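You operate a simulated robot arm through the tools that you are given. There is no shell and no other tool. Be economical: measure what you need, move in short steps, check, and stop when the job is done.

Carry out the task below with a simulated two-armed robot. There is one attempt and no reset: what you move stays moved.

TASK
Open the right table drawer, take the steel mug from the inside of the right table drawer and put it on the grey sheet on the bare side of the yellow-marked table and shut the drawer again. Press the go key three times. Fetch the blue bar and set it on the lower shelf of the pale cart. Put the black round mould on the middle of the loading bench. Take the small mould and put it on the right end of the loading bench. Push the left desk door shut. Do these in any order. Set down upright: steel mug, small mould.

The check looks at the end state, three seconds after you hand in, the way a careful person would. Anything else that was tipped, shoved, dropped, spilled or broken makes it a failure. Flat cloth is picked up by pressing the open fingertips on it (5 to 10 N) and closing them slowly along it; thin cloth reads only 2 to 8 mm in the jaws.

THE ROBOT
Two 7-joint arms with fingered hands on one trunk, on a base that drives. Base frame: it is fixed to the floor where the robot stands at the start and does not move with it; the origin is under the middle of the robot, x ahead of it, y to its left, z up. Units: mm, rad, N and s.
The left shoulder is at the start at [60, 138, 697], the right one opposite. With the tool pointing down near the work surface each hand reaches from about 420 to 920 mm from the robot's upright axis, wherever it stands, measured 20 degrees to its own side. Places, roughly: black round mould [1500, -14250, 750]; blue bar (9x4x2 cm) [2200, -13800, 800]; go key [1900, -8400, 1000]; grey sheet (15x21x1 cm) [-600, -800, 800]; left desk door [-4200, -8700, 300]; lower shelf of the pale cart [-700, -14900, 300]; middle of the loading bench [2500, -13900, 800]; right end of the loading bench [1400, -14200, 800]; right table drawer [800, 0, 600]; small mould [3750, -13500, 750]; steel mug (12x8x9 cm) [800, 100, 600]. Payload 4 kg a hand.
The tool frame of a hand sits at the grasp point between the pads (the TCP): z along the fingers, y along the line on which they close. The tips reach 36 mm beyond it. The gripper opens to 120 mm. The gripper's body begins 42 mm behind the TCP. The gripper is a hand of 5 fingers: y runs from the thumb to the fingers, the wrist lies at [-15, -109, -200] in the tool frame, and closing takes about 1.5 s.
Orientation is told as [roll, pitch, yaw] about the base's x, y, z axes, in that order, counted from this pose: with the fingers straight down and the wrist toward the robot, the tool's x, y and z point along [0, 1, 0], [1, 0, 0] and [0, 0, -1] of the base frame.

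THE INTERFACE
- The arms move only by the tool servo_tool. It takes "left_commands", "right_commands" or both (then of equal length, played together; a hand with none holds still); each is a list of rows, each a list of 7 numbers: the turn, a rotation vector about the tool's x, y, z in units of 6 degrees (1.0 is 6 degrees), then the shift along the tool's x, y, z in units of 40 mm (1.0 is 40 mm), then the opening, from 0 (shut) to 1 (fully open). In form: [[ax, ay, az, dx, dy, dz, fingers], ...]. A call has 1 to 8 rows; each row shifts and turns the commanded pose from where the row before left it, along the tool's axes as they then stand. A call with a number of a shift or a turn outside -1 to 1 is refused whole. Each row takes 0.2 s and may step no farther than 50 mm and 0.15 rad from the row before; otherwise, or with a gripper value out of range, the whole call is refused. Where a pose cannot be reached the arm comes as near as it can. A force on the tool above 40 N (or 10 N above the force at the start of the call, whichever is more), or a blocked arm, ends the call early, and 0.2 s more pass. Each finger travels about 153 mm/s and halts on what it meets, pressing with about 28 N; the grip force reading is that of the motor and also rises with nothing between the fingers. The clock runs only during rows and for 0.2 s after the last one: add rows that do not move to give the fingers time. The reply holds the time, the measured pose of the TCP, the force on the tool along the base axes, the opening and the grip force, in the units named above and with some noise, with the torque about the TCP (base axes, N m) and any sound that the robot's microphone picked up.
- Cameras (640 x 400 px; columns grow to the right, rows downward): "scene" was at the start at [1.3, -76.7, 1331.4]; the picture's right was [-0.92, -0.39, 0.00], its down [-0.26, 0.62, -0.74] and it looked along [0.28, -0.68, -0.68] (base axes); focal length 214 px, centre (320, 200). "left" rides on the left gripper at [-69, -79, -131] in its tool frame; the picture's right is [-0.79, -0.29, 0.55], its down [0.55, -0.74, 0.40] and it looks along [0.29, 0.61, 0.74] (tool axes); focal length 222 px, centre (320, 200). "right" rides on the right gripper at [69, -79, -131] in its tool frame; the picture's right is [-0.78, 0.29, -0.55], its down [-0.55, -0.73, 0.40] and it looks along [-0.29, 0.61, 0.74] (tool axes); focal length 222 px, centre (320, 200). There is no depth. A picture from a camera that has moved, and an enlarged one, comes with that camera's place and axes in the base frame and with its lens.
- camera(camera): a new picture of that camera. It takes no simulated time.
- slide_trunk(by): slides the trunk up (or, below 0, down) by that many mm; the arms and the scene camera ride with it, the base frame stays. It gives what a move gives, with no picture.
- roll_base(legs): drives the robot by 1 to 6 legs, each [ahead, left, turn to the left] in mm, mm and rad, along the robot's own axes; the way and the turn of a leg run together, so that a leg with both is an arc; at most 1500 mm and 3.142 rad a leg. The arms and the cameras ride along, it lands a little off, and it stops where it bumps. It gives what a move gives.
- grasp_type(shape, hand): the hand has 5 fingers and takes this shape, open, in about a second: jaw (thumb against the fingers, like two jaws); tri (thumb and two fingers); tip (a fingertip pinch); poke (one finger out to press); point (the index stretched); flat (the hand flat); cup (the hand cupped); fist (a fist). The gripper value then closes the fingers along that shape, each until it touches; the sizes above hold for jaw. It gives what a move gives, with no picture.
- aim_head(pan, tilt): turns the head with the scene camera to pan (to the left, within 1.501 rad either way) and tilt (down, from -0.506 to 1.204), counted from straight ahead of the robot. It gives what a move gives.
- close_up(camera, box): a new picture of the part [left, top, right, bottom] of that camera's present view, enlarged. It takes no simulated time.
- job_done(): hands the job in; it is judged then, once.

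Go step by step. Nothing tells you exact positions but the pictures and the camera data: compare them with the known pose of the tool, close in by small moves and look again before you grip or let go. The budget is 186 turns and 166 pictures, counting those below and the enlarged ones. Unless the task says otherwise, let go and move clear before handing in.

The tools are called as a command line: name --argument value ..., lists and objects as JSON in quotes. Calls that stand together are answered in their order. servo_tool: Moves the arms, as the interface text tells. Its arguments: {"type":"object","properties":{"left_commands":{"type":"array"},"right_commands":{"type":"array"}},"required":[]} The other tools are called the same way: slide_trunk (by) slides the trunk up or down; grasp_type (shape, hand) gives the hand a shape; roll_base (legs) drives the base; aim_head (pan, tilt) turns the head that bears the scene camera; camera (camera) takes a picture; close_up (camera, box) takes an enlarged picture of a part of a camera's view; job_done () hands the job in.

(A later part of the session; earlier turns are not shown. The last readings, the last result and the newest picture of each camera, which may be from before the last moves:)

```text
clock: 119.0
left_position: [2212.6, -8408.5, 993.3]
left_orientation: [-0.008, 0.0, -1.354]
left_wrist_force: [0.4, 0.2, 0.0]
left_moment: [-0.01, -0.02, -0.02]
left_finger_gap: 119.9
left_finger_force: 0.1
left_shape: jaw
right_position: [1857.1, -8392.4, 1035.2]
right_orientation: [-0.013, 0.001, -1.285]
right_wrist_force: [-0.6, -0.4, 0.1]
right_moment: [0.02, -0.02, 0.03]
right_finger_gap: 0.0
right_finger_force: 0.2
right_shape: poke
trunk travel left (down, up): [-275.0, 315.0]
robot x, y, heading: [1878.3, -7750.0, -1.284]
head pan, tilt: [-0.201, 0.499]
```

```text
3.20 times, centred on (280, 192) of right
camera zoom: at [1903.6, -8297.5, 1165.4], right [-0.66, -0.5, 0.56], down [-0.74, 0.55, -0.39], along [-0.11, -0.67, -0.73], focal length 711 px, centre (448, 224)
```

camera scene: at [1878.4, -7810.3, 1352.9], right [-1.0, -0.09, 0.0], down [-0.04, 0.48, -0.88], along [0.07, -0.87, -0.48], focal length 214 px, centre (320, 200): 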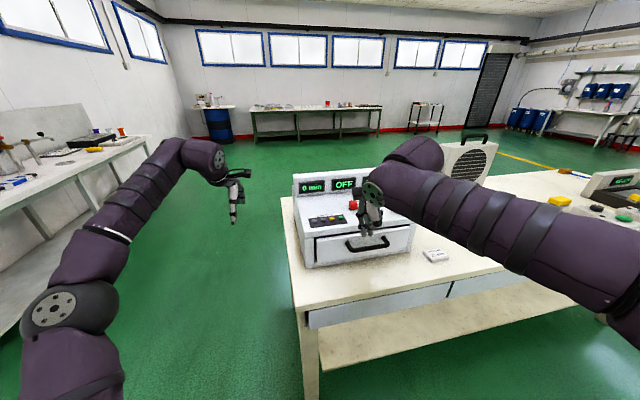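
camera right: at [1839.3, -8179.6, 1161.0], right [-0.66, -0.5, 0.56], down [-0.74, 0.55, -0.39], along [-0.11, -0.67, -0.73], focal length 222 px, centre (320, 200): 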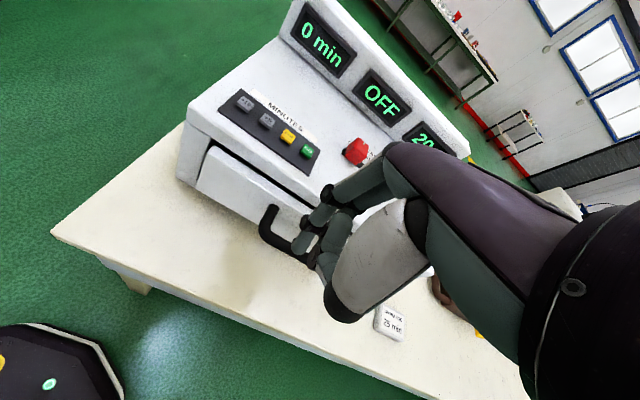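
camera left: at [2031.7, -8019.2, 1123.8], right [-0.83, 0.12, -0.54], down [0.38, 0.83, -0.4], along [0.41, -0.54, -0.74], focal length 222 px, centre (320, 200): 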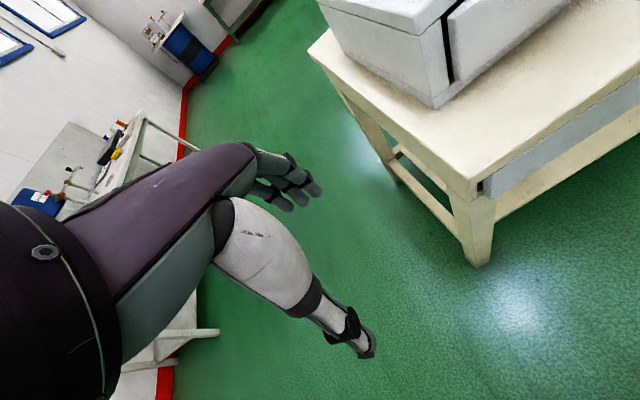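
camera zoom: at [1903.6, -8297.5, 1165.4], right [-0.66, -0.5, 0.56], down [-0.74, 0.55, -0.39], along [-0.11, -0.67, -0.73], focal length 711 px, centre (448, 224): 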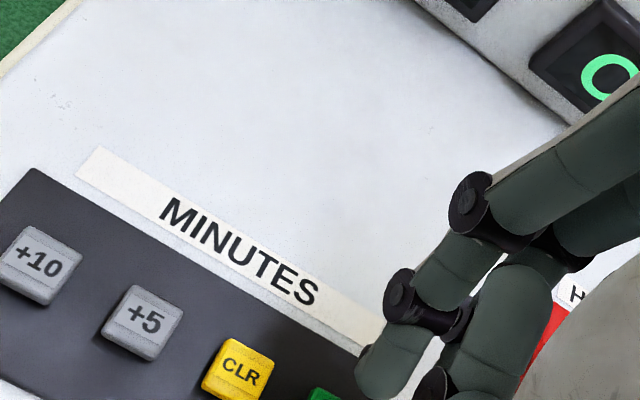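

servo_tool --right_commands '[[0, 0, 0, 0, 0.28, 0.2, 1], [0, 0, 0, 0, 0, 0.2, 1], [0, 0, 0, 0, 0, 0, 1]]'

close_up --camera "scene" --box '[310, 190, 374, 230]'

close_up --camera "right" --box '[220, 190, 380, 290]'

```text
clock: 119.8
left_position: [2211.7, -8408.7, 993.1]
left_orientation: [-0.008, 0.0, -1.352]
left_wrist_force: [0.4, -0.5, 0.2]
left_moment: [0.01, 0.01, 0.02]
left_finger_gap: 119.7
left_finger_force: 0.1
left_shape: jaw
right_position: [1859.7, -8403.3, 1019.1]
right_orientation: [-0.013, 0.001, -1.285]
right_wrist_force: [0.2, 0.0, 0.2]
right_moment: [0.0, -0.01, 0.01]
right_finger_gap: 0.0
right_finger_force: 0.0
right_shape: poke
trunk travel left (down, up): [-275.0, 315.0]
robot x, y, heading: [1878.3, -7747.2, -1.287]
head pan, tilt: [-0.201, 0.499]
```

```text
10.00 times, centred on (342, 210) of scene
camera zoom: at [1878.3, -7810.0, 1352.9], right [-1.0, -0.09, 0.0], down [-0.04, 0.48, -0.88], along [0.07, -0.87, -0.48], focal length 2145 px, centre (100, 100)
```

zoom: 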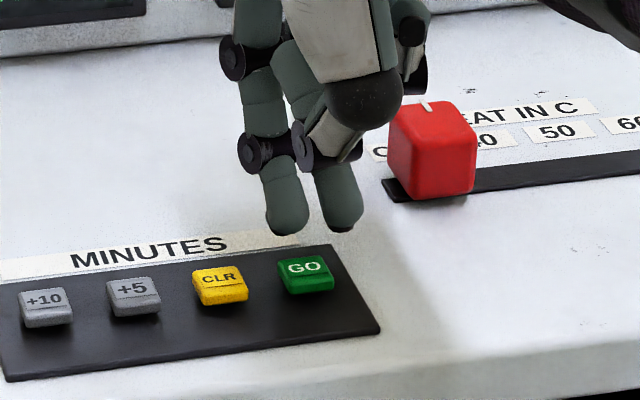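

```text
4.00 times, centred on (300, 240) of right
camera zoom: at [1906.8, -8307.7, 1149.9], right [-0.66, -0.5, 0.56], down [-0.74, 0.55, -0.39], along [-0.11, -0.67, -0.73], focal length 888 px, centre (400, 40)
```

zoom: 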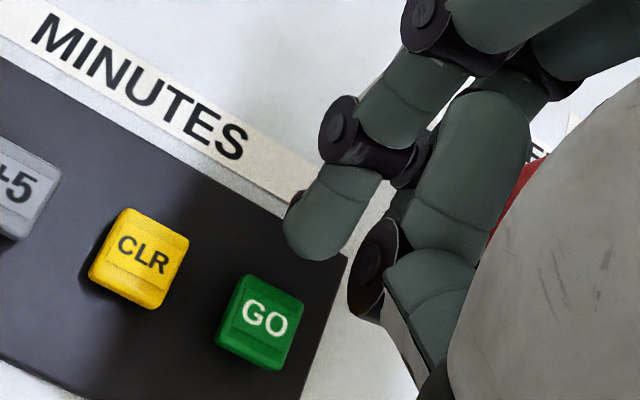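

The tip is about 10 mm too far forward and slightly left; I correct and lower a little.

servo_tool --right_commands '[[0, 0, 0, -0.08, -0.24, 0, 1], [0, 0, 0, 0, 0, 0.1, 1], [0, 0, 0, 0, 0, 0, 1]]'

close_up --camera "scene" --box '[310, 190, 374, 230]'

close_up --camera "right" --box '[220, 190, 380, 290]'

```text
clock: 120.5
left_position: [2212.1, -8409.5, 993.8]
left_orientation: [-0.008, 0.0, -1.353]
left_wrist_force: [-0.1, 0.3, -0.1]
left_moment: [-0.04, -0.02, -0.01]
left_finger_gap: 119.9
left_finger_force: 0.0
left_shape: jaw
right_position: [1855.2, -8393.3, 1016.2]
right_orientation: [-0.012, 0.002, -1.285]
right_wrist_force: [-0.1, -0.6, -0.1]
right_moment: [-0.03, -0.03, -0.03]
right_finger_gap: 0.0
right_finger_force: 0.1
right_shape: poke
trunk travel left (down, up): [-275.0, 315.0]
robot x, y, heading: [1878.4, -7746.0, -1.285]
head pan, tilt: [-0.201, 0.499]
```

```text
10.00 times, centred on (342, 210) of scene
camera zoom: at [1878.4, -7810.2, 1352.9], right [-1.0, -0.09, 0.0], down [-0.04, 0.48, -0.88], along [0.07, -0.87, -0.48], focal length 2145 px, centre (100, 100)
```

zoom: 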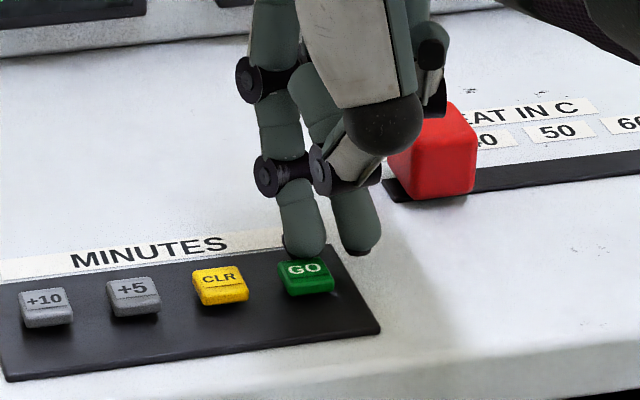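

```text
4.00 times, centred on (300, 240) of right
camera zoom: at [1901.3, -8299.5, 1146.5], right [-0.66, -0.5, 0.56], down [-0.74, 0.55, -0.39], along [-0.11, -0.67, -0.73], focal length 888 px, centre (400, 40)
```

zoom: 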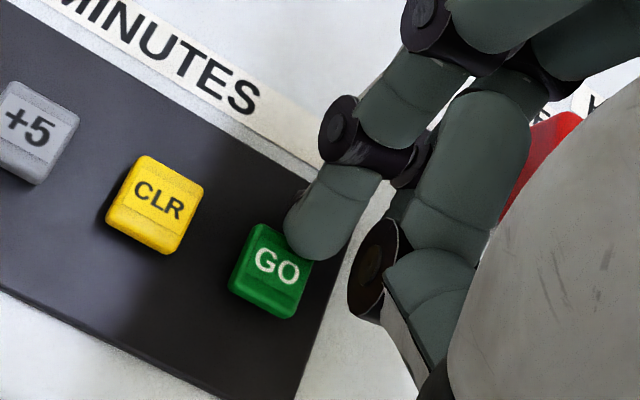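

Now the tip is right above GO in both views. I press down in small steps.

servo_tool --right_commands '[[0, 0, 0, 0, 0, 0.07, 1], [0, 0, 0, 0, 0, 0.07, 1], [0, 0, 0, 0, 0, 0.07, 1], [0, 0, 0, 0, 0, 0.05, 1], [0, 0, 0, 0, 0, 0, 1]]'

close_up --camera "scene" --box '[290, 160, 402, 230]'

close_up --camera "right" --box '[220, 190, 380, 290]'

```text
clock: 121.8
left_position: [2213.3, -8407.7, 993.2]
left_orientation: [-0.009, -0.002, -1.353]
left_wrist_force: [0.7, 0.7, 0.3]
left_moment: [0.02, 0.02, -0.05]
left_finger_gap: 120.1
left_finger_force: 0.0
left_shape: jaw
right_position: [1855.0, -8395.0, 1009.8]
right_orientation: [-0.01, -0.007, -1.284]
right_wrist_force: [2.0, -8.2, 28.1]
right_moment: [-0.23, -0.26, -0.06]
right_finger_gap: 0.0
right_finger_force: 0.1
right_shape: poke
trunk travel left (down, up): [-275.0, 315.0]
robot x, y, heading: [1879.1, -7745.8, -1.282]
head pan, tilt: [-0.201, 0.499]
heard: click
```

```text
5.71 times, centred on (346, 195) of scene
camera zoom: at [1878.6, -7808.9, 1353.3], right [-1.0, -0.09, 0.0], down [-0.04, 0.48, -0.88], along [0.07, -0.88, -0.48], focal length 1226 px, centre (171, 229)
```

zoom: 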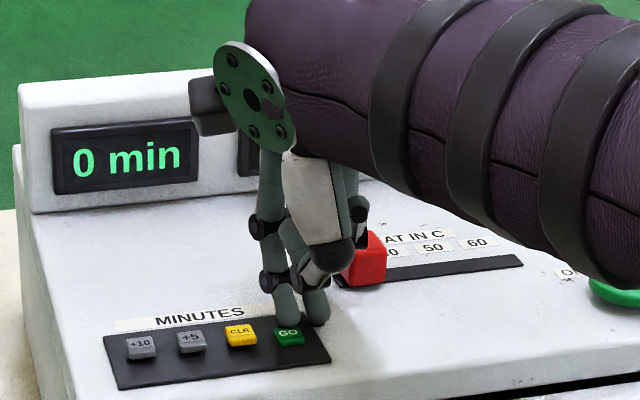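

```text
4.00 times, centred on (300, 240) of right
camera zoom: at [1901.2, -8298.5, 1139.8], right [-0.67, -0.5, 0.56], down [-0.74, 0.55, -0.4], along [-0.11, -0.68, -0.73], focal length 888 px, centre (400, 40)
```

zoom: 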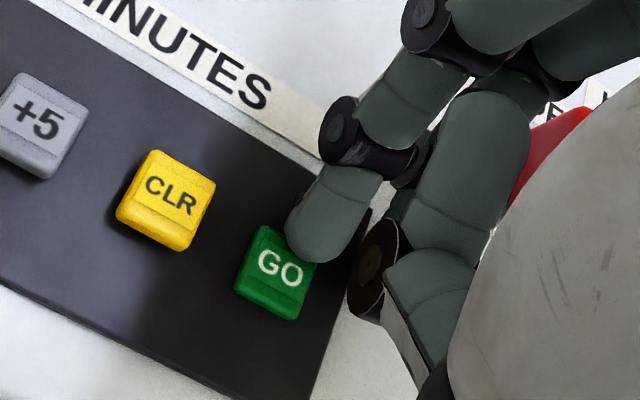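

A click: first press done. I lift fully, centre a touch and press a second and third time, listening each time.

servo_tool --right_commands '[[0, 0, 0, 0, 0, -0.2, 1], [0, 0, 0, 0, -0.06, -0.2, 1], [0, 0, 0, 0, 0, 0, 1], [0, 0, 0, 0, 0, 0, 1]]'

servo_tool --right_commands '[[0, 0, 0, 0, 0, 0.12, 1], [0, 0, 0, 0, 0, 0.12, 1], [0, 0, 0, 0, 0, 0.08, 1], [0, 0, 0, 0, 0, 0.06, 1], [0, 0, 0, 0, 0, 0, 1]]'

```text
clock: 122.8
left_position: [2213.1, -8408.9, 993.0]
left_orientation: [-0.009, -0.001, -1.352]
left_wrist_force: [-0.1, -0.2, -0.5]
left_moment: [0.0, -0.02, 0.0]
left_finger_gap: 119.9
left_finger_force: 0.1
left_shape: jaw
right_position: [1855.0, -8390.4, 1021.1]
right_orientation: [-0.012, 0.003, -1.286]
right_wrist_force: [0.9, -0.2, 0.0]
right_moment: [-0.02, 0.03, -0.01]
right_finger_gap: 0.0
right_finger_force: 0.2
right_shape: poke
trunk travel left (down, up): [-275.0, 315.0]
robot x, y, heading: [1878.7, -7748.3, -1.28]
head pan, tilt: [-0.201, 0.499]
```

```text
clock: 124.0
left_position: [2212.7, -8408.2, 995.2]
left_orientation: [-0.007, -0.001, -1.353]
left_wrist_force: [0.1, 0.6, -0.4]
left_moment: [-0.04, 0.0, 0.06]
left_finger_gap: 119.9
left_finger_force: 0.0
left_shape: jaw
right_position: [1855.5, -8391.9, 1009.5]
right_orientation: [-0.011, -0.006, -1.285]
right_wrist_force: [2.5, -5.5, 27.5]
right_moment: [-0.15, -0.24, -0.04]
right_finger_gap: 0.0
right_finger_force: 0.0
right_shape: poke
trunk travel left (down, up): [-275.0, 315.0]
robot x, y, heading: [1881.9, -7750.8, -1.283]
head pan, tilt: [-0.201, 0.499]
heard: click
```

servo_tool --right_commands '[[0, 0, 0, 0, 0, -0.2, 1], [0, 0, 0, 0, 0, -0.2, 1], [0, 0, 0, 0, 0, 0, 1], [0, 0, 0, 0, 0, 0, 1]]'

servo_tool --right_commands '[[0, 0, 0, 0, 0, 0.12, 1], [0, 0, 0, 0, 0, 0.12, 1], [0, 0, 0, 0, 0, 0.1, 1], [0, 0, 0, 0, 0, 0.05, 1], [0, 0, 0, 0, 0, 0, 1]]'

servo_tool --right_commands '[[0, 0, 0, 0, 0, -0.4, 1], [0, 0, 0, 0, 0, -0.6, 1], [0, 0, 0, 0, -0.8, -0.6, 1], [0, 0, 0, 0, -1, -0.3, 1], [0, 0, 0, 0, -1, 0, 1], [0, 0, 0, 0, -1, 0, 1]]'

close_up --camera "scene" --box '[280, 160, 440, 260]'

```text
clock: 125.0
left_position: [2212.1, -8409.0, 993.1]
left_orientation: [-0.009, 0.001, -1.353]
left_wrist_force: [0.0, 0.0, 0.2]
left_moment: [0.03, 0.01, -0.04]
left_finger_gap: 119.4
left_finger_force: 0.0
left_shape: jaw
right_position: [1854.4, -8391.7, 1021.8]
right_orientation: [-0.012, 0.005, -1.285]
right_wrist_force: [0.1, -0.3, -0.5]
right_moment: [-0.03, 0.0, 0.01]
right_finger_gap: 0.0
right_finger_force: 0.1
right_shape: poke
trunk travel left (down, up): [-275.0, 315.0]
robot x, y, heading: [1882.9, -7749.4, -1.283]
head pan, tilt: [-0.201, 0.499]
```

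```text
clock: 126.2
left_position: [2212.7, -8407.8, 994.0]
left_orientation: [-0.009, -0.002, -1.353]
left_wrist_force: [-0.1, 0.8, -0.3]
left_moment: [0.0, -0.03, 0.02]
left_finger_gap: 119.8
left_finger_force: 0.1
left_shape: jaw
right_position: [1855.2, -8392.6, 1008.9]
right_orientation: [-0.008, -0.005, -1.284]
right_wrist_force: [2.2, -6.9, 28.3]
right_moment: [-0.14, -0.28, -0.02]
right_finger_gap: 0.0
right_finger_force: 0.1
right_shape: poke
trunk travel left (down, up): [-275.0, 315.0]
robot x, y, heading: [1879.2, -7751.5, -1.287]
head pan, tilt: [-0.201, 0.499]
heard: click
```

```text
clock: 127.5
left_position: [2212.5, -8409.0, 993.6]
left_orientation: [-0.01, 0.001, -1.353]
left_wrist_force: [0.0, -0.5, 0.0]
left_moment: [0.0, -0.02, 0.0]
left_finger_gap: 119.7
left_finger_force: 0.1
left_shape: jaw
right_position: [1813.3, -8244.3, 1080.5]
right_orientation: [-0.013, 0.001, -1.283]
right_wrist_force: [-0.5, 0.1, -0.2]
right_moment: [0.03, -0.01, 0.02]
right_finger_gap: 0.1
right_finger_force: 0.1
right_shape: poke
trunk travel left (down, up): [-275.0, 315.0]
robot x, y, heading: [1880.1, -7748.0, -1.283]
head pan, tilt: [-0.201, 0.499]
```

```text
4.00 times, centred on (360, 210) of scene
camera zoom: at [1878.2, -7809.7, 1353.0], right [-1.0, -0.09, 0.0], down [-0.04, 0.48, -0.88], along [0.07, -0.87, -0.48], focal length 858 px, centre (160, 160)
```

zoom: 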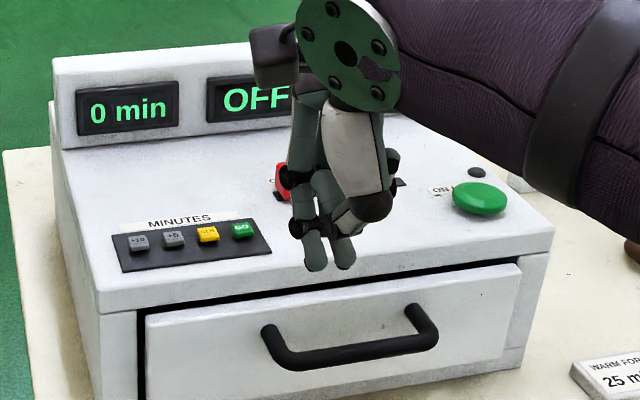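

Three clicks heard, the key is done. Next the loading bench at the far end: I back off, go around this bench on the left and drive down the hall.

grasp_type --hand "right" --shape "jaw"

roll_base --legs '[[-150, 0, 0], [0, 750, 0], [1400, 0, 0], [1000, 0, 0]]'

aim_head --pan -0.3 --tilt 0.3

camera --camera "scene"

```text
clock: 128.4
left_position: [2212.5, -8409.3, 993.3]
left_orientation: [-0.008, -0.001, -1.353]
left_wrist_force: [0.1, 0.6, 0.4]
left_moment: [0.02, 0.02, -0.01]
left_finger_gap: 120.1
left_finger_force: 0.1
left_shape: jaw
right_position: [1813.3, -8243.7, 1080.1]
right_orientation: [-0.012, 0.002, -1.284]
right_wrist_force: [0.6, 0.5, -0.1]
right_moment: [0.01, -0.03, -0.02]
right_finger_gap: 119.6
right_finger_force: 0.1
right_shape: jaw
trunk travel left (down, up): [-275.0, 315.0]
robot x, y, heading: [1879.1, -7750.2, -1.29]
head pan, tilt: [-0.201, 0.499]
```

```text
clock: 145.1
left_position: [3579.5, -10383.2, 992.2]
left_orientation: [-0.007, 0.0, -1.361]
left_wrist_force: [-0.5, 0.9, -0.2]
left_moment: [-0.02, 0.0, 0.01]
left_finger_gap: 119.5
left_finger_force: 0.0
left_shape: jaw
right_position: [3180.8, -10215.0, 1079.6]
right_orientation: [-0.014, 0.001, -1.293]
right_wrist_force: [0.2, -1.2, 0.1]
right_moment: [-0.01, 0.02, -0.01]
right_finger_gap: 120.2
right_finger_force: 0.1
right_shape: jaw
trunk travel left (down, up): [-275.0, 315.0]
robot x, y, heading: [3249.7, -9714.9, -1.295]
head pan, tilt: [-0.201, 0.499]
```

```text
clock: 145.8
left_position: [3579.2, -10382.3, 994.8]
left_orientation: [-0.007, 0.0, -1.362]
left_wrist_force: [0.2, -0.6, 0.3]
left_moment: [0.01, -0.01, 0.01]
left_finger_gap: 119.6
left_finger_force: 0.1
left_shape: jaw
right_position: [3182.8, -10214.9, 1081.1]
right_orientation: [-0.013, 0.003, -1.294]
right_wrist_force: [0.1, 0.0, 0.0]
right_moment: [0.0, 0.02, -0.01]
right_finger_gap: 120.0
right_finger_force: 0.1
right_shape: jaw
trunk travel left (down, up): [-275.0, 315.0]
robot x, y, heading: [3256.2, -9714.8, -1.294]
head pan, tilt: [-0.3, 0.3]
```

```text
100 pictures are left
camera scene: at [3241.5, -9783.2, 1371.2], right [-1.0, 0.02, 0.0], down [0.01, 0.3, -0.96], along [-0.02, -0.95, -0.3], focal length 214 px, centre (320, 200)
```

scene: 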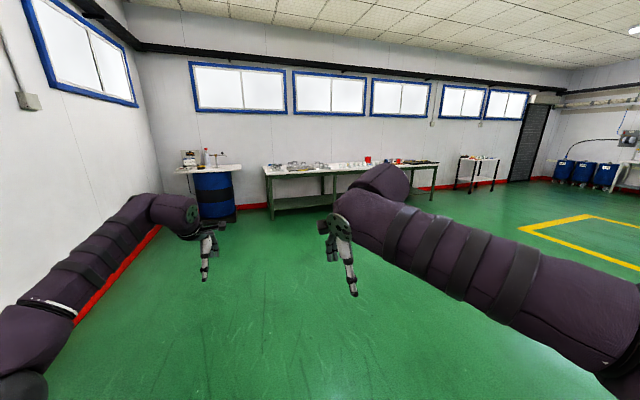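

The loading bench, a barrel table at its left and the cart at its right are visible. I drive to about 1.4 m in front of them.

roll_base --legs '[[1187, -521, 0], [1187, -521, 0]]'

aim_head --pan 0 --tilt 0.4

servo_tool --right_commands '[[0, 0, 0, -1, 0, 0, 1], [0, 0, 0, -1, 0, 0, 1], [0, 0, 0, -1, 0, 0, 1], [0, 0, 0, -1, 0, 0, 1]]'

camera --camera "scene"

```text
clock: 158.4
left_position: [3101.2, -12944.7, 994.1]
left_orientation: [-0.006, 0.001, -1.421]
left_wrist_force: [-0.4, 0.3, -0.6]
left_moment: [-0.02, 0.04, -0.01]
left_finger_gap: 119.6
left_finger_force: 0.2
left_shape: jaw
right_position: [2714.6, -12752.8, 1080.9]
right_orientation: [-0.013, 0.001, -1.354]
right_wrist_force: [0.2, 0.9, -0.8]
right_moment: [-0.01, -0.02, -0.03]
right_finger_gap: 120.0
right_finger_force: 0.0
right_shape: jaw
trunk travel left (down, up): [-275.0, 315.0]
robot x, y, heading: [2816.5, -12265.5, -1.358]
head pan, tilt: [-0.3, 0.3]
```

```text
clock: 159.2
left_position: [3101.5, -12944.6, 993.3]
left_orientation: [-0.006, 0.001, -1.422]
left_wrist_force: [-0.6, 0.0, -0.6]
left_moment: [0.01, 0.0, -0.01]
left_finger_gap: 119.8
left_finger_force: 0.1
left_shape: jaw
right_position: [2713.9, -12753.5, 1080.9]
right_orientation: [-0.012, 0.003, -1.354]
right_wrist_force: [-0.2, 0.7, -0.6]
right_moment: [0.03, 0.0, 0.01]
right_finger_gap: 120.1
right_finger_force: 0.0
right_shape: jaw
trunk travel left (down, up): [-275.0, 315.0]
robot x, y, heading: [2816.7, -12263.3, -1.354]
head pan, tilt: [0.0, 0.4]
```

```text
clock: 160.2
left_position: [3099.5, -12945.0, 992.1]
left_orientation: [-0.006, -0.001, -1.424]
left_wrist_force: [-0.4, -0.2, 0.0]
left_moment: [-0.02, 0.02, -0.01]
left_finger_gap: 119.7
left_finger_force: 0.1
left_shape: jaw
right_position: [2559.9, -12790.3, 1083.4]
right_orientation: [-0.012, 0.003, -1.353]
right_wrist_force: [0.8, -0.9, -0.3]
right_moment: [0.0, -0.05, -0.03]
right_finger_gap: 119.9
right_finger_force: 0.0
right_shape: jaw
trunk travel left (down, up): [-275.0, 315.0]
robot x, y, heading: [2815.8, -12261.9, -1.355]
head pan, tilt: [0.0, 0.4]
```

```text
99 pictures are left
camera scene: at [2827.3, -12323.9, 1362.0], right [-0.98, -0.21, 0.0], down [-0.08, 0.38, -0.92], along [0.2, -0.9, -0.39], focal length 214 px, centre (320, 200)
```

scene: 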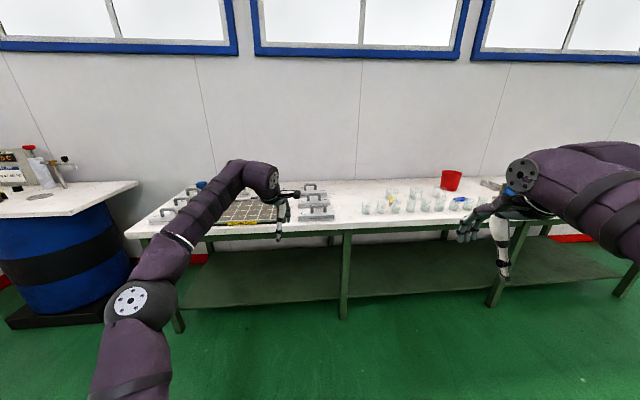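

close_up --camera "scene" --box '[290, 160, 482, 280]'

servo_tool --left_commands '[[0, 0, 0, 0, -1, 0, 1], [0, 0, 0, 0, -1, 0, 1], [0, 0, 0, 0, -1, 0, 1], [0, 0, 0, 0, -1, 0, 1], [0, 0, 0, 0, -1, 0, 1], [0, 0, 0, 0, -1, 0, 1], [0, 0, 0, 0, -1, 0, 1], [0, 0, 0, 0, -1, 0, 1]]' --right_commands '[[0, 0, 0, 1, -0.3, -0.5, 1], [0, 0, 0, 1, -0.3, -0.5, 1], [0, 0, 0, 1, -0.3, -0.5, 1], [0, 0, 0, 1, -0.3, 0, 1], [0, 0, 0, 0, 0, 0, 1], [0, 0, 0, 0, 0, 0, 1], [0, 0, 0, 0, 0, 0, 1], [0, 0, 0, 0, 0, 0, 1]]'

aim_head --pan 0.25 --tilt 0.4

camera --camera "scene"

```text
3.33 times, centred on (386, 220) of scene
camera zoom: at [2827.3, -12323.9, 1362.0], right [-0.98, -0.21, 0.0], down [-0.08, 0.38, -0.92], along [0.2, -0.9, -0.39], focal length 715 px, centre (100, 133)
```

zoom: 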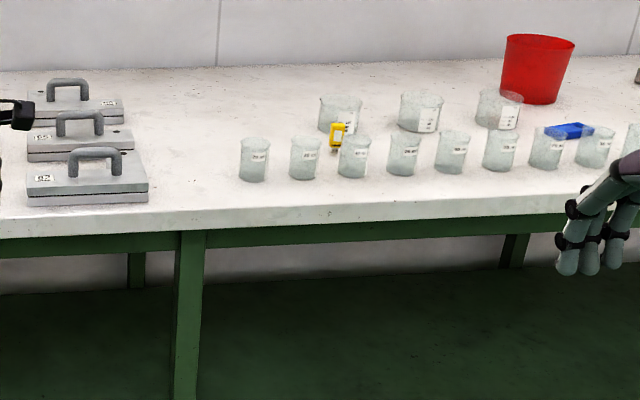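

```text
clock: 162.0
left_position: [3054.4, -12626.4, 992.9]
left_orientation: [-0.006, 0.0, -1.42]
left_wrist_force: [0.2, -0.3, -0.4]
left_moment: [0.03, 0.01, -0.01]
left_finger_gap: 119.7
left_finger_force: 0.1
left_shape: jaw
right_position: [2705.1, -12705.9, 1141.9]
right_orientation: [-0.012, 0.002, -1.354]
right_wrist_force: [0.0, 0.8, 0.1]
right_moment: [-0.01, -0.03, 0.01]
right_finger_gap: 120.0
right_finger_force: 0.0
right_shape: jaw
trunk travel left (down, up): [-275.0, 315.0]
robot x, y, heading: [2814.8, -12262.9, -1.352]
head pan, tilt: [0.0, 0.4]
```

```text
clock: 162.8
left_position: [3054.1, -12627.1, 992.5]
left_orientation: [-0.006, 0.0, -1.421]
left_wrist_force: [0.2, 0.3, 0.1]
left_moment: [0.03, 0.0, -0.01]
left_finger_gap: 120.0
left_finger_force: 0.1
left_shape: jaw
right_position: [2704.5, -12707.2, 1142.0]
right_orientation: [-0.011, -0.001, -1.352]
right_wrist_force: [-0.2, 1.1, 0.2]
right_moment: [0.03, -0.02, 0.01]
right_finger_gap: 120.0
right_finger_force: 0.1
right_shape: jaw
trunk travel left (down, up): [-275.0, 315.0]
robot x, y, heading: [2815.4, -12262.1, -1.354]
head pan, tilt: [0.25, 0.4]
```

```text
97 pictures are left
camera scene: at [2849.1, -12316.1, 1362.1], right [-0.89, -0.45, 0.0], down [-0.17, 0.35, -0.92], along [0.41, -0.82, -0.39], focal length 214 px, centre (320, 200)
```

scene: 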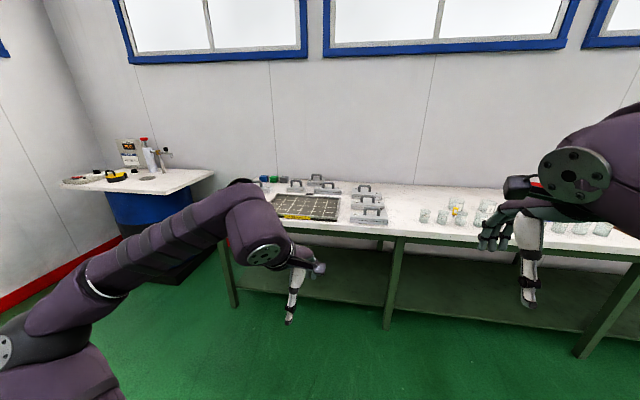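

close_up --camera "scene" --box '[240, 165, 400, 265]'

```text
4.00 times, centred on (320, 215) of scene
camera zoom: at [2849.1, -12316.1, 1362.1], right [-0.89, -0.45, 0.0], down [-0.17, 0.35, -0.92], along [0.41, -0.82, -0.39], focal length 858 px, centre (320, 140)
```

zoom: 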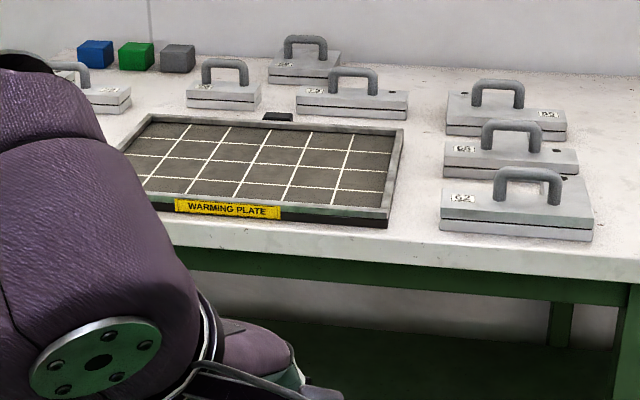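

I need a closer look at the moulds at the left of the bench; I move nearer and shift left.

roll_base --legs '[[580, 382, 0.054]]'

aim_head --pan 0 --tilt 0.6

camera --camera "scene"

camera --camera "left"

```text
clock: 166.6
left_position: [3586.7, -13085.9, 991.6]
left_orientation: [-0.007, 0.0, -1.372]
left_wrist_force: [0.1, 0.1, -0.7]
left_moment: [0.03, 0.04, -0.01]
left_finger_gap: 119.8
left_finger_force: 0.2
left_shape: jaw
right_position: [3241.9, -13185.1, 1142.0]
right_orientation: [-0.012, 0.002, -1.303]
right_wrist_force: [0.8, 0.5, 0.7]
right_moment: [-0.04, -0.03, 0.0]
right_finger_gap: 120.0
right_finger_force: 0.1
right_shape: jaw
trunk travel left (down, up): [-275.0, 315.0]
robot x, y, heading: [3330.3, -12739.4, -1.306]
head pan, tilt: [0.25, 0.4]
```

```text
clock: 167.4
left_position: [3586.9, -13086.8, 991.6]
left_orientation: [-0.006, 0.0, -1.373]
left_wrist_force: [-0.3, 0.2, 0.4]
left_moment: [0.0, 0.0, 0.01]
left_finger_gap: 119.8
left_finger_force: 0.1
left_shape: jaw
right_position: [3241.0, -13183.5, 1142.1]
right_orientation: [-0.012, 0.003, -1.304]
right_wrist_force: [-1.1, -0.3, 1.6]
right_moment: [-0.01, 0.0, 0.01]
right_finger_gap: 120.2
right_finger_force: 0.1
right_shape: jaw
trunk travel left (down, up): [-275.0, 315.0]
robot x, y, heading: [3326.1, -12732.8, -1.3]
head pan, tilt: [0.0, 0.6]
```

```text
95 pictures are left
camera scene: at [3344.7, -12791.3, 1343.9], right [-0.96, -0.26, 0.0], down [-0.15, 0.54, -0.83], along [0.22, -0.8, -0.56], focal length 214 px, centre (320, 200)
```

scene: 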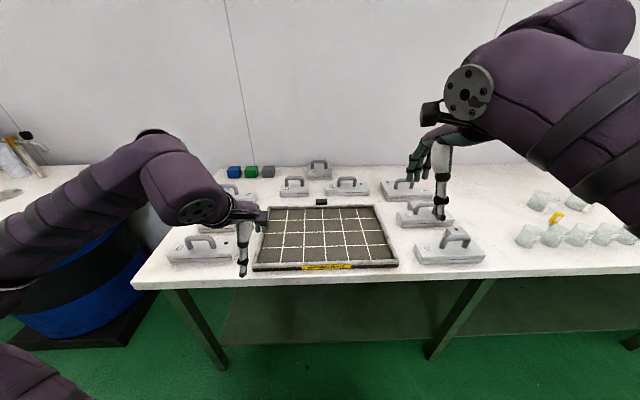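

```text
94 pictures are left
camera left: at [3505.4, -13021.7, 1123.1], right [-0.83, 0.13, -0.54], down [0.39, 0.83, -0.4], along [0.4, -0.55, -0.74], focal length 222 px, centre (320, 200)
```

left: 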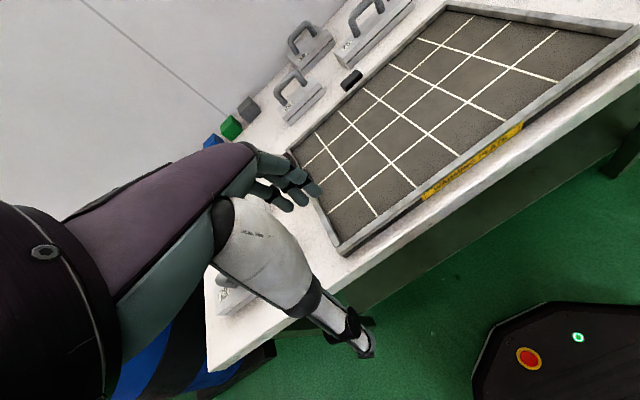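

close_up --camera "scene" --box '[150, 150, 310, 275]'

close_up --camera "scene" --box '[270, 150, 510, 275]'

```text
3.20 times, centred on (230, 212) of scene
camera zoom: at [3344.7, -12791.3, 1343.9], right [-0.96, -0.26, 0.0], down [-0.15, 0.54, -0.83], along [0.22, -0.8, -0.56], focal length 686 px, centre (608, 160)
```

zoom: 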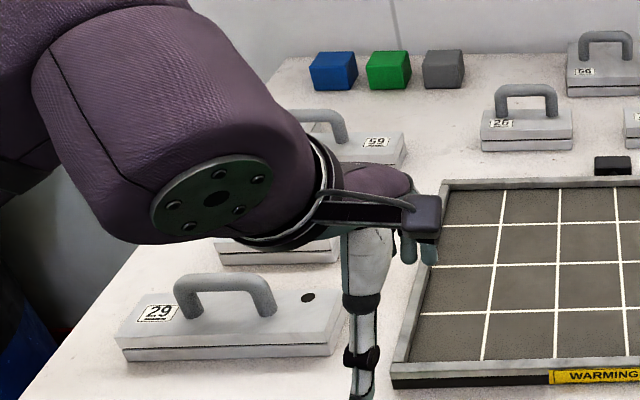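

```text
2.67 times, centred on (390, 212) of scene
camera zoom: at [3344.7, -12791.3, 1343.9], right [-0.96, -0.26, 0.0], down [-0.15, 0.54, -0.83], along [0.22, -0.8, -0.56], focal length 572 px, centre (133, 167)
```

zoom: 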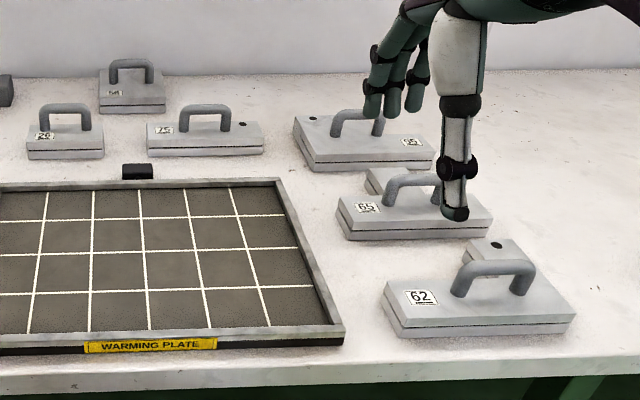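

Several numbered moulds; I need to see the ones hidden behind the arm to judge which is the small one. I shift left.

roll_base --legs '[[0, 350, 0]]'

camera --camera "scene"

close_up --camera "scene" --box '[230, 150, 470, 300]'

```text
clock: 169.6
left_position: [3925.0, -12995.2, 992.2]
left_orientation: [-0.008, 0.002, -1.373]
left_wrist_force: [-0.5, 0.1, 1.0]
left_moment: [0.0, 0.03, 0.01]
left_finger_gap: 119.8
left_finger_force: 0.1
left_shape: jaw
right_position: [3579.9, -13091.7, 1141.6]
right_orientation: [-0.011, 0.003, -1.306]
right_wrist_force: [0.4, -0.3, 0.4]
right_moment: [-0.04, -0.02, -0.01]
right_finger_gap: 120.0
right_finger_force: 0.1
right_shape: jaw
trunk travel left (down, up): [-275.0, 315.0]
robot x, y, heading: [3669.1, -12639.2, -1.309]
head pan, tilt: [0.0, 0.6]
```

```text
91 pictures are left
camera scene: at [3683.3, -12699.3, 1343.8], right [-0.97, -0.26, 0.0], down [-0.15, 0.55, -0.83], along [0.22, -0.8, -0.56], focal length 214 px, centre (320, 200)
```

scene: 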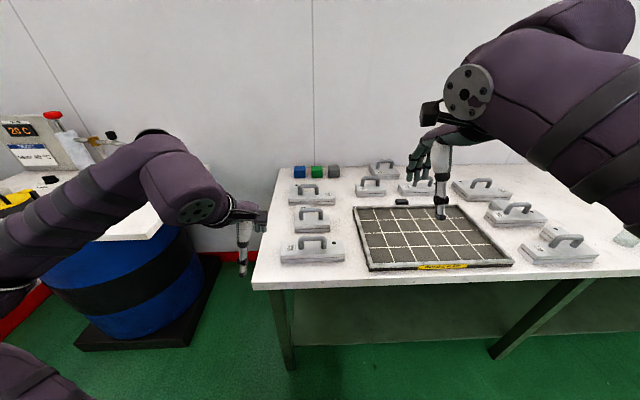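

```text
2.67 times, centred on (350, 225) of scene
camera zoom: at [3683.3, -12699.3, 1343.8], right [-0.97, -0.26, 0.0], down [-0.15, 0.55, -0.83], along [0.22, -0.8, -0.56], focal length 572 px, centre (240, 133)
```

zoom: 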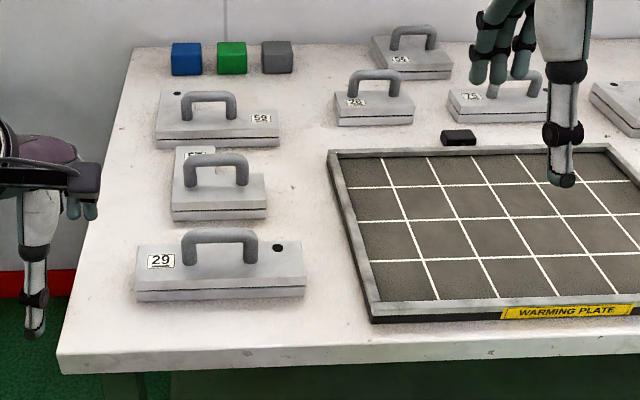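

Bench top works out to z≈800. Mould "26" is clearly the smallest (≈13 cm wide) and nearest to the given place; its handle bar tops out at about (3689, -13596, 881). I go for it with the right hand.

roll_base --legs '[[110, 0, 0]]'

servo_tool --right_commands '[[0, 0, 0, -0.08, 1, 0.3, 0.6], [0, 0, 0, -0.08, 1, 0.3, 0.6], [0, 0, 0, -0.08, 1, 0.3, 0.6], [0, 0, 0, -0.08, 1, 0.3, 0.6], [0, 0, 0, -0.08, 1, 0.3, 0.6], [0, 0, 0, -0.08, 1, 0.3, 0.6], [0, 0, 0, -0.08, 1, 0.3, 0.6], [0, 0, 0, -0.08, 1, 0.3, 0.6]]'

camera --camera "right"

camera --camera "scene"

```text
clock: 170.8
left_position: [3952.9, -13101.8, 991.3]
left_orientation: [-0.006, 0.001, -1.376]
left_wrist_force: [-0.1, -0.8, 0.7]
left_moment: [0.02, 0.01, 0.02]
left_finger_gap: 119.8
left_finger_force: 0.1
left_shape: jaw
right_position: [3607.6, -13198.2, 1141.4]
right_orientation: [-0.012, 0.002, -1.307]
right_wrist_force: [0.1, -1.0, -0.7]
right_moment: [0.02, -0.01, 0.02]
right_finger_gap: 120.2
right_finger_force: 0.0
right_shape: jaw
trunk travel left (down, up): [-275.0, 315.0]
robot x, y, heading: [3699.4, -12748.9, -1.308]
head pan, tilt: [0.0, 0.6]
```

```text
clock: 172.6
left_position: [3954.1, -13101.6, 990.9]
left_orientation: [-0.009, 0.0, -1.375]
left_wrist_force: [-1.3, 0.4, 0.3]
left_moment: [0.0, -0.02, -0.01]
left_finger_gap: 119.8
left_finger_force: 0.1
left_shape: jaw
right_position: [3664.6, -13514.1, 1044.2]
right_orientation: [-0.014, 0.002, -1.306]
right_wrist_force: [0.0, 0.0, 0.2]
right_moment: [0.01, 0.01, -0.01]
right_finger_gap: 72.2
right_finger_force: 0.1
right_shape: jaw
trunk travel left (down, up): [-275.0, 315.0]
robot x, y, heading: [3695.6, -12749.5, -1.305]
head pan, tilt: [0.0, 0.6]
```

```text
89 pictures are left
camera right: at [3712.4, -13420.1, 1174.7], right [-0.68, -0.48, 0.56], down [-0.73, 0.57, -0.39], along [-0.13, -0.67, -0.73], focal length 222 px, centre (320, 200)
```

right: 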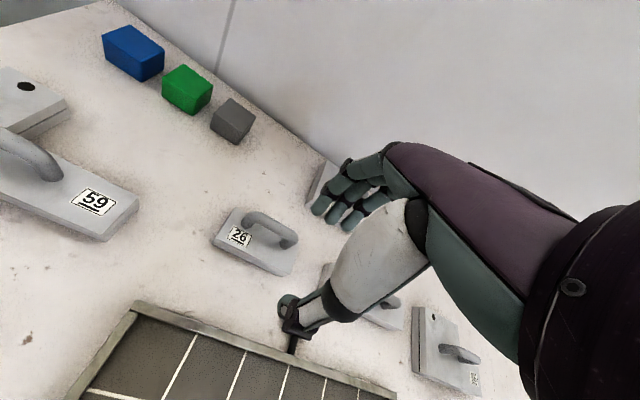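

```text
88 pictures are left
camera scene: at [3711.8, -12805.8, 1343.8], right [-0.97, -0.26, 0.0], down [-0.15, 0.55, -0.82], along [0.21, -0.8, -0.57], focal length 214 px, centre (320, 200)
```

scene: 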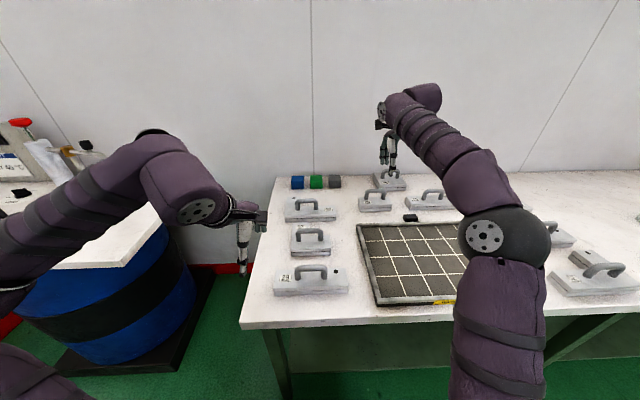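

Handle bar confirmed at (3686, -13585, 876). I move over it and lower.

servo_tool --right_commands '[[0, 0, 0, 0.02, 0.93, 0, 0.6], [0, 0, 0, 0.02, 0.93, 0, 0.6], [0, 0, 0, 0, 0, 0.9, 0.6], [0, 0, 0, 0, 0, 0.9, 0.6], [0, 0, 0, 0, 0, 0.9, 0.6]]'

camera --camera "right"

close_up --camera "scene" --box '[330, 140, 426, 220]'

```text
clock: 173.8
left_position: [3954.5, -13100.9, 991.0]
left_orientation: [-0.007, 0.0, -1.375]
left_wrist_force: [-0.5, -0.5, -0.1]
left_moment: [0.0, 0.03, -0.04]
left_finger_gap: 119.9
left_finger_force: 0.1
left_shape: jaw
right_position: [3678.4, -13556.2, 919.8]
right_orientation: [-0.01, 0.002, -1.309]
right_wrist_force: [0.0, 0.0, 0.2]
right_moment: [-0.02, -0.01, 0.02]
right_finger_gap: 72.6
right_finger_force: 0.1
right_shape: jaw
right hand out of reach, approached as far as the arm can: row 2
trunk travel left (down, up): [-275.0, 315.0]
robot x, y, heading: [3694.0, -12748.3, -1.31]
head pan, tilt: [0.0, 0.6]
```

```text
87 pictures are left
camera right: at [3726.6, -13460.5, 1050.2], right [-0.68, -0.48, 0.56], down [-0.73, 0.57, -0.39], along [-0.13, -0.67, -0.73], focal length 222 px, centre (320, 200)
```

right: 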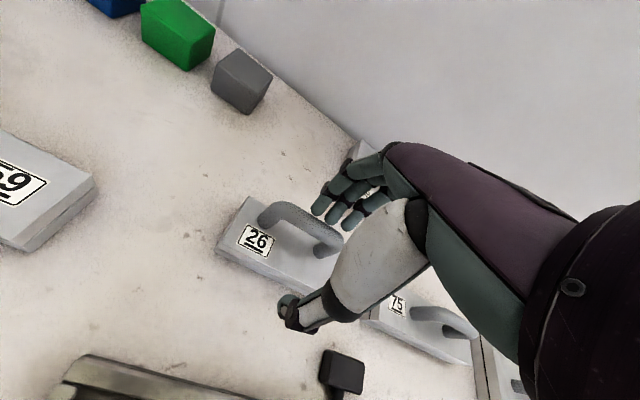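

```text
5.00 times, centred on (378, 180) of scene
camera zoom: at [3711.6, -12805.4, 1343.8], right [-0.97, -0.26, 0.0], down [-0.15, 0.55, -0.82], along [0.21, -0.8, -0.57], focal length 1072 px, centre (30, 300)
```

zoom: 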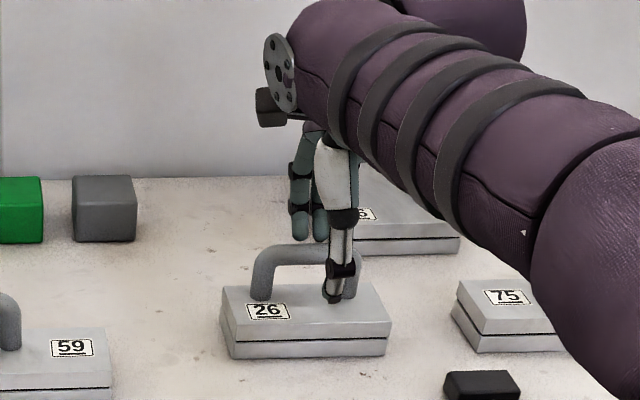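

servo_tool --right_commands '[[0, 0, 0, 0.1, 0.34, 0, 0.6], [0, 0, 0, 0.1, 0.34, 0, 0.6], [0, 0, 0, 0, 0, 0.45, 0.6], [0, 0, 0, 0, 0, 0.35, 0.6]]'

camera --camera "right"

close_up --camera "scene" --box '[330, 140, 426, 220]'

```text
clock: 174.8
left_position: [3953.5, -13101.2, 991.9]
left_orientation: [-0.007, 0.001, -1.374]
left_wrist_force: [0.1, 0.8, 1.6]
left_moment: [-0.03, 0.05, -0.02]
left_finger_gap: 119.4
left_finger_force: 0.0
left_shape: jaw
right_position: [3693.6, -13578.2, 888.7]
right_orientation: [-0.013, 0.002, -1.308]
right_wrist_force: [-0.3, -0.5, 0.3]
right_moment: [-0.03, -0.02, -0.05]
right_finger_gap: 71.9
right_finger_force: 0.0
right_shape: jaw
trunk travel left (down, up): [-275.0, 315.0]
robot x, y, heading: [3696.1, -12750.8, -1.308]
head pan, tilt: [0.0, 0.6]
```

```text
85 pictures are left
camera right: at [3742.0, -13484.1, 1019.3], right [-0.68, -0.48, 0.56], down [-0.73, 0.57, -0.39], along [-0.13, -0.67, -0.73], focal length 222 px, centre (320, 200)
```

right: 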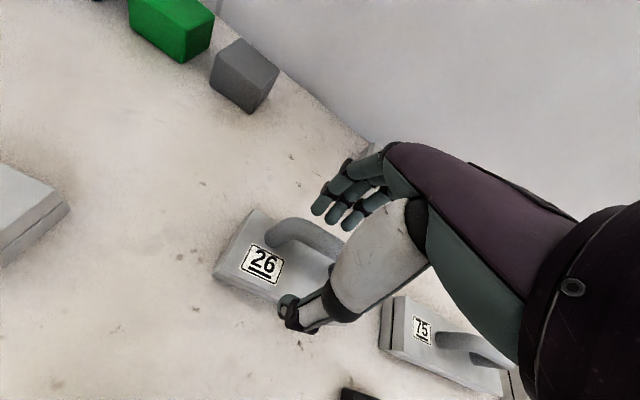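

```text
5.00 times, centred on (378, 180) of scene
camera zoom: at [3711.5, -12805.3, 1343.8], right [-0.97, -0.26, 0.0], down [-0.15, 0.55, -0.82], along [0.21, -0.8, -0.57], focal length 1072 px, centre (30, 300)
```

zoom: 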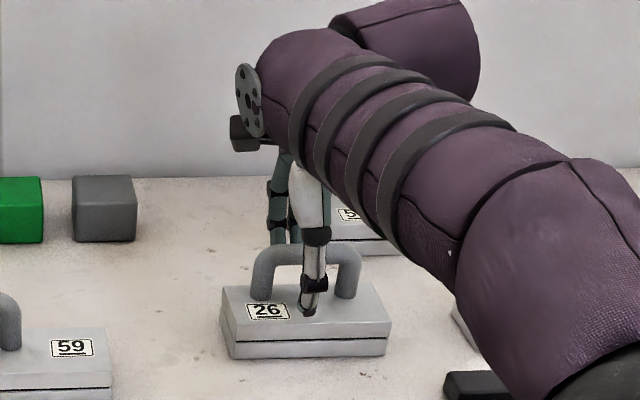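

servo_tool --right_commands '[[0, 0, 0, 0, 0, 0.15, 0.6], [0, 0, 0, 0, 0, 0, 0.3], [0, 0, 0, 0, 0, 0, 0], [0, 0, 0, 0, 0, 0, 0], [0, 0, 0, 0, 0, 0, 0]]'

close_up --camera "right" --box '[200, 150, 440, 350]'

```text
clock: 176.0
left_position: [3953.3, -13101.9, 992.3]
left_orientation: [-0.006, -0.001, -1.375]
left_wrist_force: [0.0, -0.3, -0.4]
left_moment: [-0.01, -0.02, 0.0]
left_finger_gap: 119.6
left_finger_force: 0.1
left_shape: jaw
right_position: [3695.5, -13579.6, 882.4]
right_orientation: [-0.012, 0.005, -1.306]
right_wrist_force: [-0.3, -0.7, -0.1]
right_moment: [-0.03, -0.04, 0.01]
right_finger_gap: 0.1
right_finger_force: 27.8
right_shape: jaw
trunk travel left (down, up): [-275.0, 315.0]
robot x, y, heading: [3700.7, -12749.8, -1.309]
head pan, tilt: [0.0, 0.6]
```

```text
2.00 times, centred on (320, 250) of right
camera zoom: at [3742.6, -13484.8, 1012.8], right [-0.68, -0.49, 0.56], down [-0.73, 0.57, -0.39], along [-0.13, -0.67, -0.74], focal length 444 px, centre (320, 100)
```

zoom: 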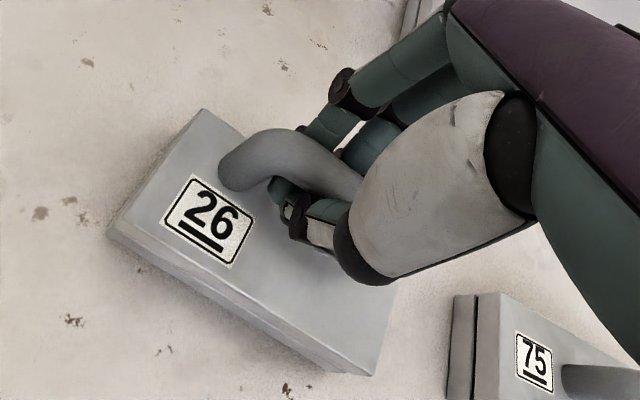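

The fingers wrap under the handle. I lift gently and look.

servo_tool --right_commands '[[0, 0, 0, 0, 0, -0.3, 0], [0, 0, 0, 0, 0, -0.5, 0], [0, 0, 0, 0, 0, -0.7, 0], [0, 0, 0, 0, 0, -0.8, 0], [0, 0, 0, 0, 0, -0.8, 0], [0, 0, 0, 0, 0, 0, 0]]'

camera --camera "scene"

```text
clock: 177.4
left_position: [3953.1, -13101.9, 991.7]
left_orientation: [-0.006, 0.0, -1.375]
left_wrist_force: [-0.5, -0.8, -0.2]
left_moment: [-0.01, 0.01, -0.01]
left_finger_gap: 119.8
left_finger_force: 0.0
left_shape: jaw
right_position: [3694.1, -13571.9, 1000.5]
right_orientation: [-0.012, 0.004, -1.308]
right_wrist_force: [-0.6, -0.5, -3.7]
right_moment: [0.02, -0.06, 0.01]
right_finger_gap: 0.0
right_finger_force: 28.2
right_shape: jaw
right hand out of reach, approached as far as the arm can: row 5
trunk travel left (down, up): [-275.0, 315.0]
robot x, y, heading: [3698.5, -12749.6, -1.308]
head pan, tilt: [0.0, 0.6]
```

```text
82 pictures are left
camera scene: at [3711.7, -12805.8, 1343.7], right [-0.97, -0.26, 0.0], down [-0.15, 0.55, -0.82], along [0.21, -0.8, -0.57], focal length 214 px, centre (320, 200)
```

scene: 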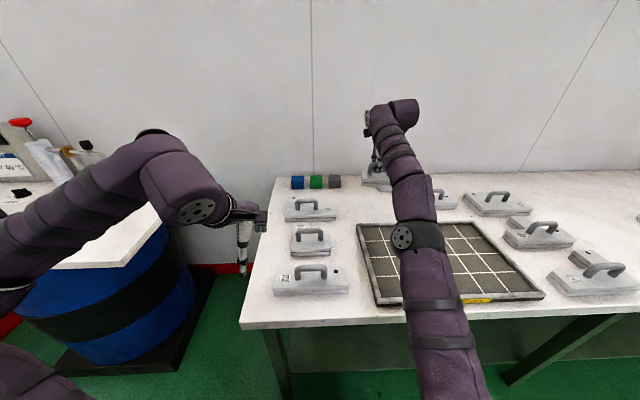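

It is lifted. I pull it in and up, back away from the bench and drive to its right end.

servo_tool --right_commands '[[0, 0, 0, 0, -0.6, -0.6, 0], [0, 0, 0, 0, -0.8, -0.6, 0], [0, 0, 0, 0, -0.9, -0.4, 0], [0, 0, 0, 0, -1, 0, 0], [0, 0, 0, 0, -1, 0, 0], [0, 0, 0, 0, -1, 0, 0], [0, 0, 0, 0, -1, 0, 0]]'

roll_base --legs '[[-300, 0, 0], [0, -1200, 0], [0, -1000, 0]]'

camera --camera "scene"

```text
clock: 179.0
left_position: [3952.8, -13102.2, 992.9]
left_orientation: [-0.007, -0.001, -1.376]
left_wrist_force: [0.3, -0.6, 0.7]
left_moment: [-0.03, -0.02, 0.01]
left_finger_gap: 119.6
left_finger_force: 0.1
left_shape: jaw
right_position: [3631.8, -13328.2, 1064.5]
right_orientation: [-0.011, 0.002, -1.307]
right_wrist_force: [-0.5, -0.8, -4.5]
right_moment: [0.01, -0.01, 0.0]
right_finger_gap: 0.4
right_finger_force: 27.8
right_shape: jaw
trunk travel left (down, up): [-275.0, 315.0]
robot x, y, heading: [3694.7, -12751.0, -1.306]
head pan, tilt: [0.0, 0.6]
```

```text
clock: 191.6
left_position: [1733.9, -13364.8, 991.6]
left_orientation: [-0.008, 0.001, -1.393]
left_wrist_force: [-0.3, 0.6, 0.7]
left_moment: [-0.01, -0.02, -0.01]
left_finger_gap: 120.0
left_finger_force: 0.1
left_shape: jaw
right_position: [1408.1, -13586.2, 1065.4]
right_orientation: [-0.013, 0.0, -1.326]
right_wrist_force: [0.5, 0.3, -2.7]
right_moment: [0.01, -0.04, 0.0]
right_finger_gap: 0.0
right_finger_force: 27.9
right_shape: jaw
trunk travel left (down, up): [-275.0, 315.0]
robot x, y, heading: [1487.5, -13006.9, -1.323]
head pan, tilt: [0.0, 0.6]
```

```text
81 pictures are left
camera scene: at [1498.3, -13064.7, 1343.8], right [-0.97, -0.24, 0.0], down [-0.14, 0.55, -0.82], along [0.2, -0.8, -0.57], focal length 214 px, centre (320, 200)
```

scene: 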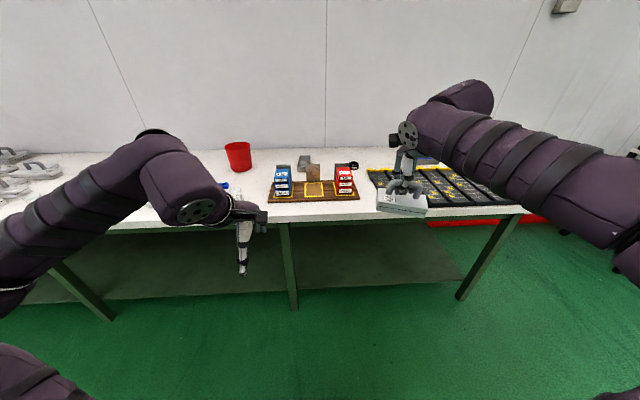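

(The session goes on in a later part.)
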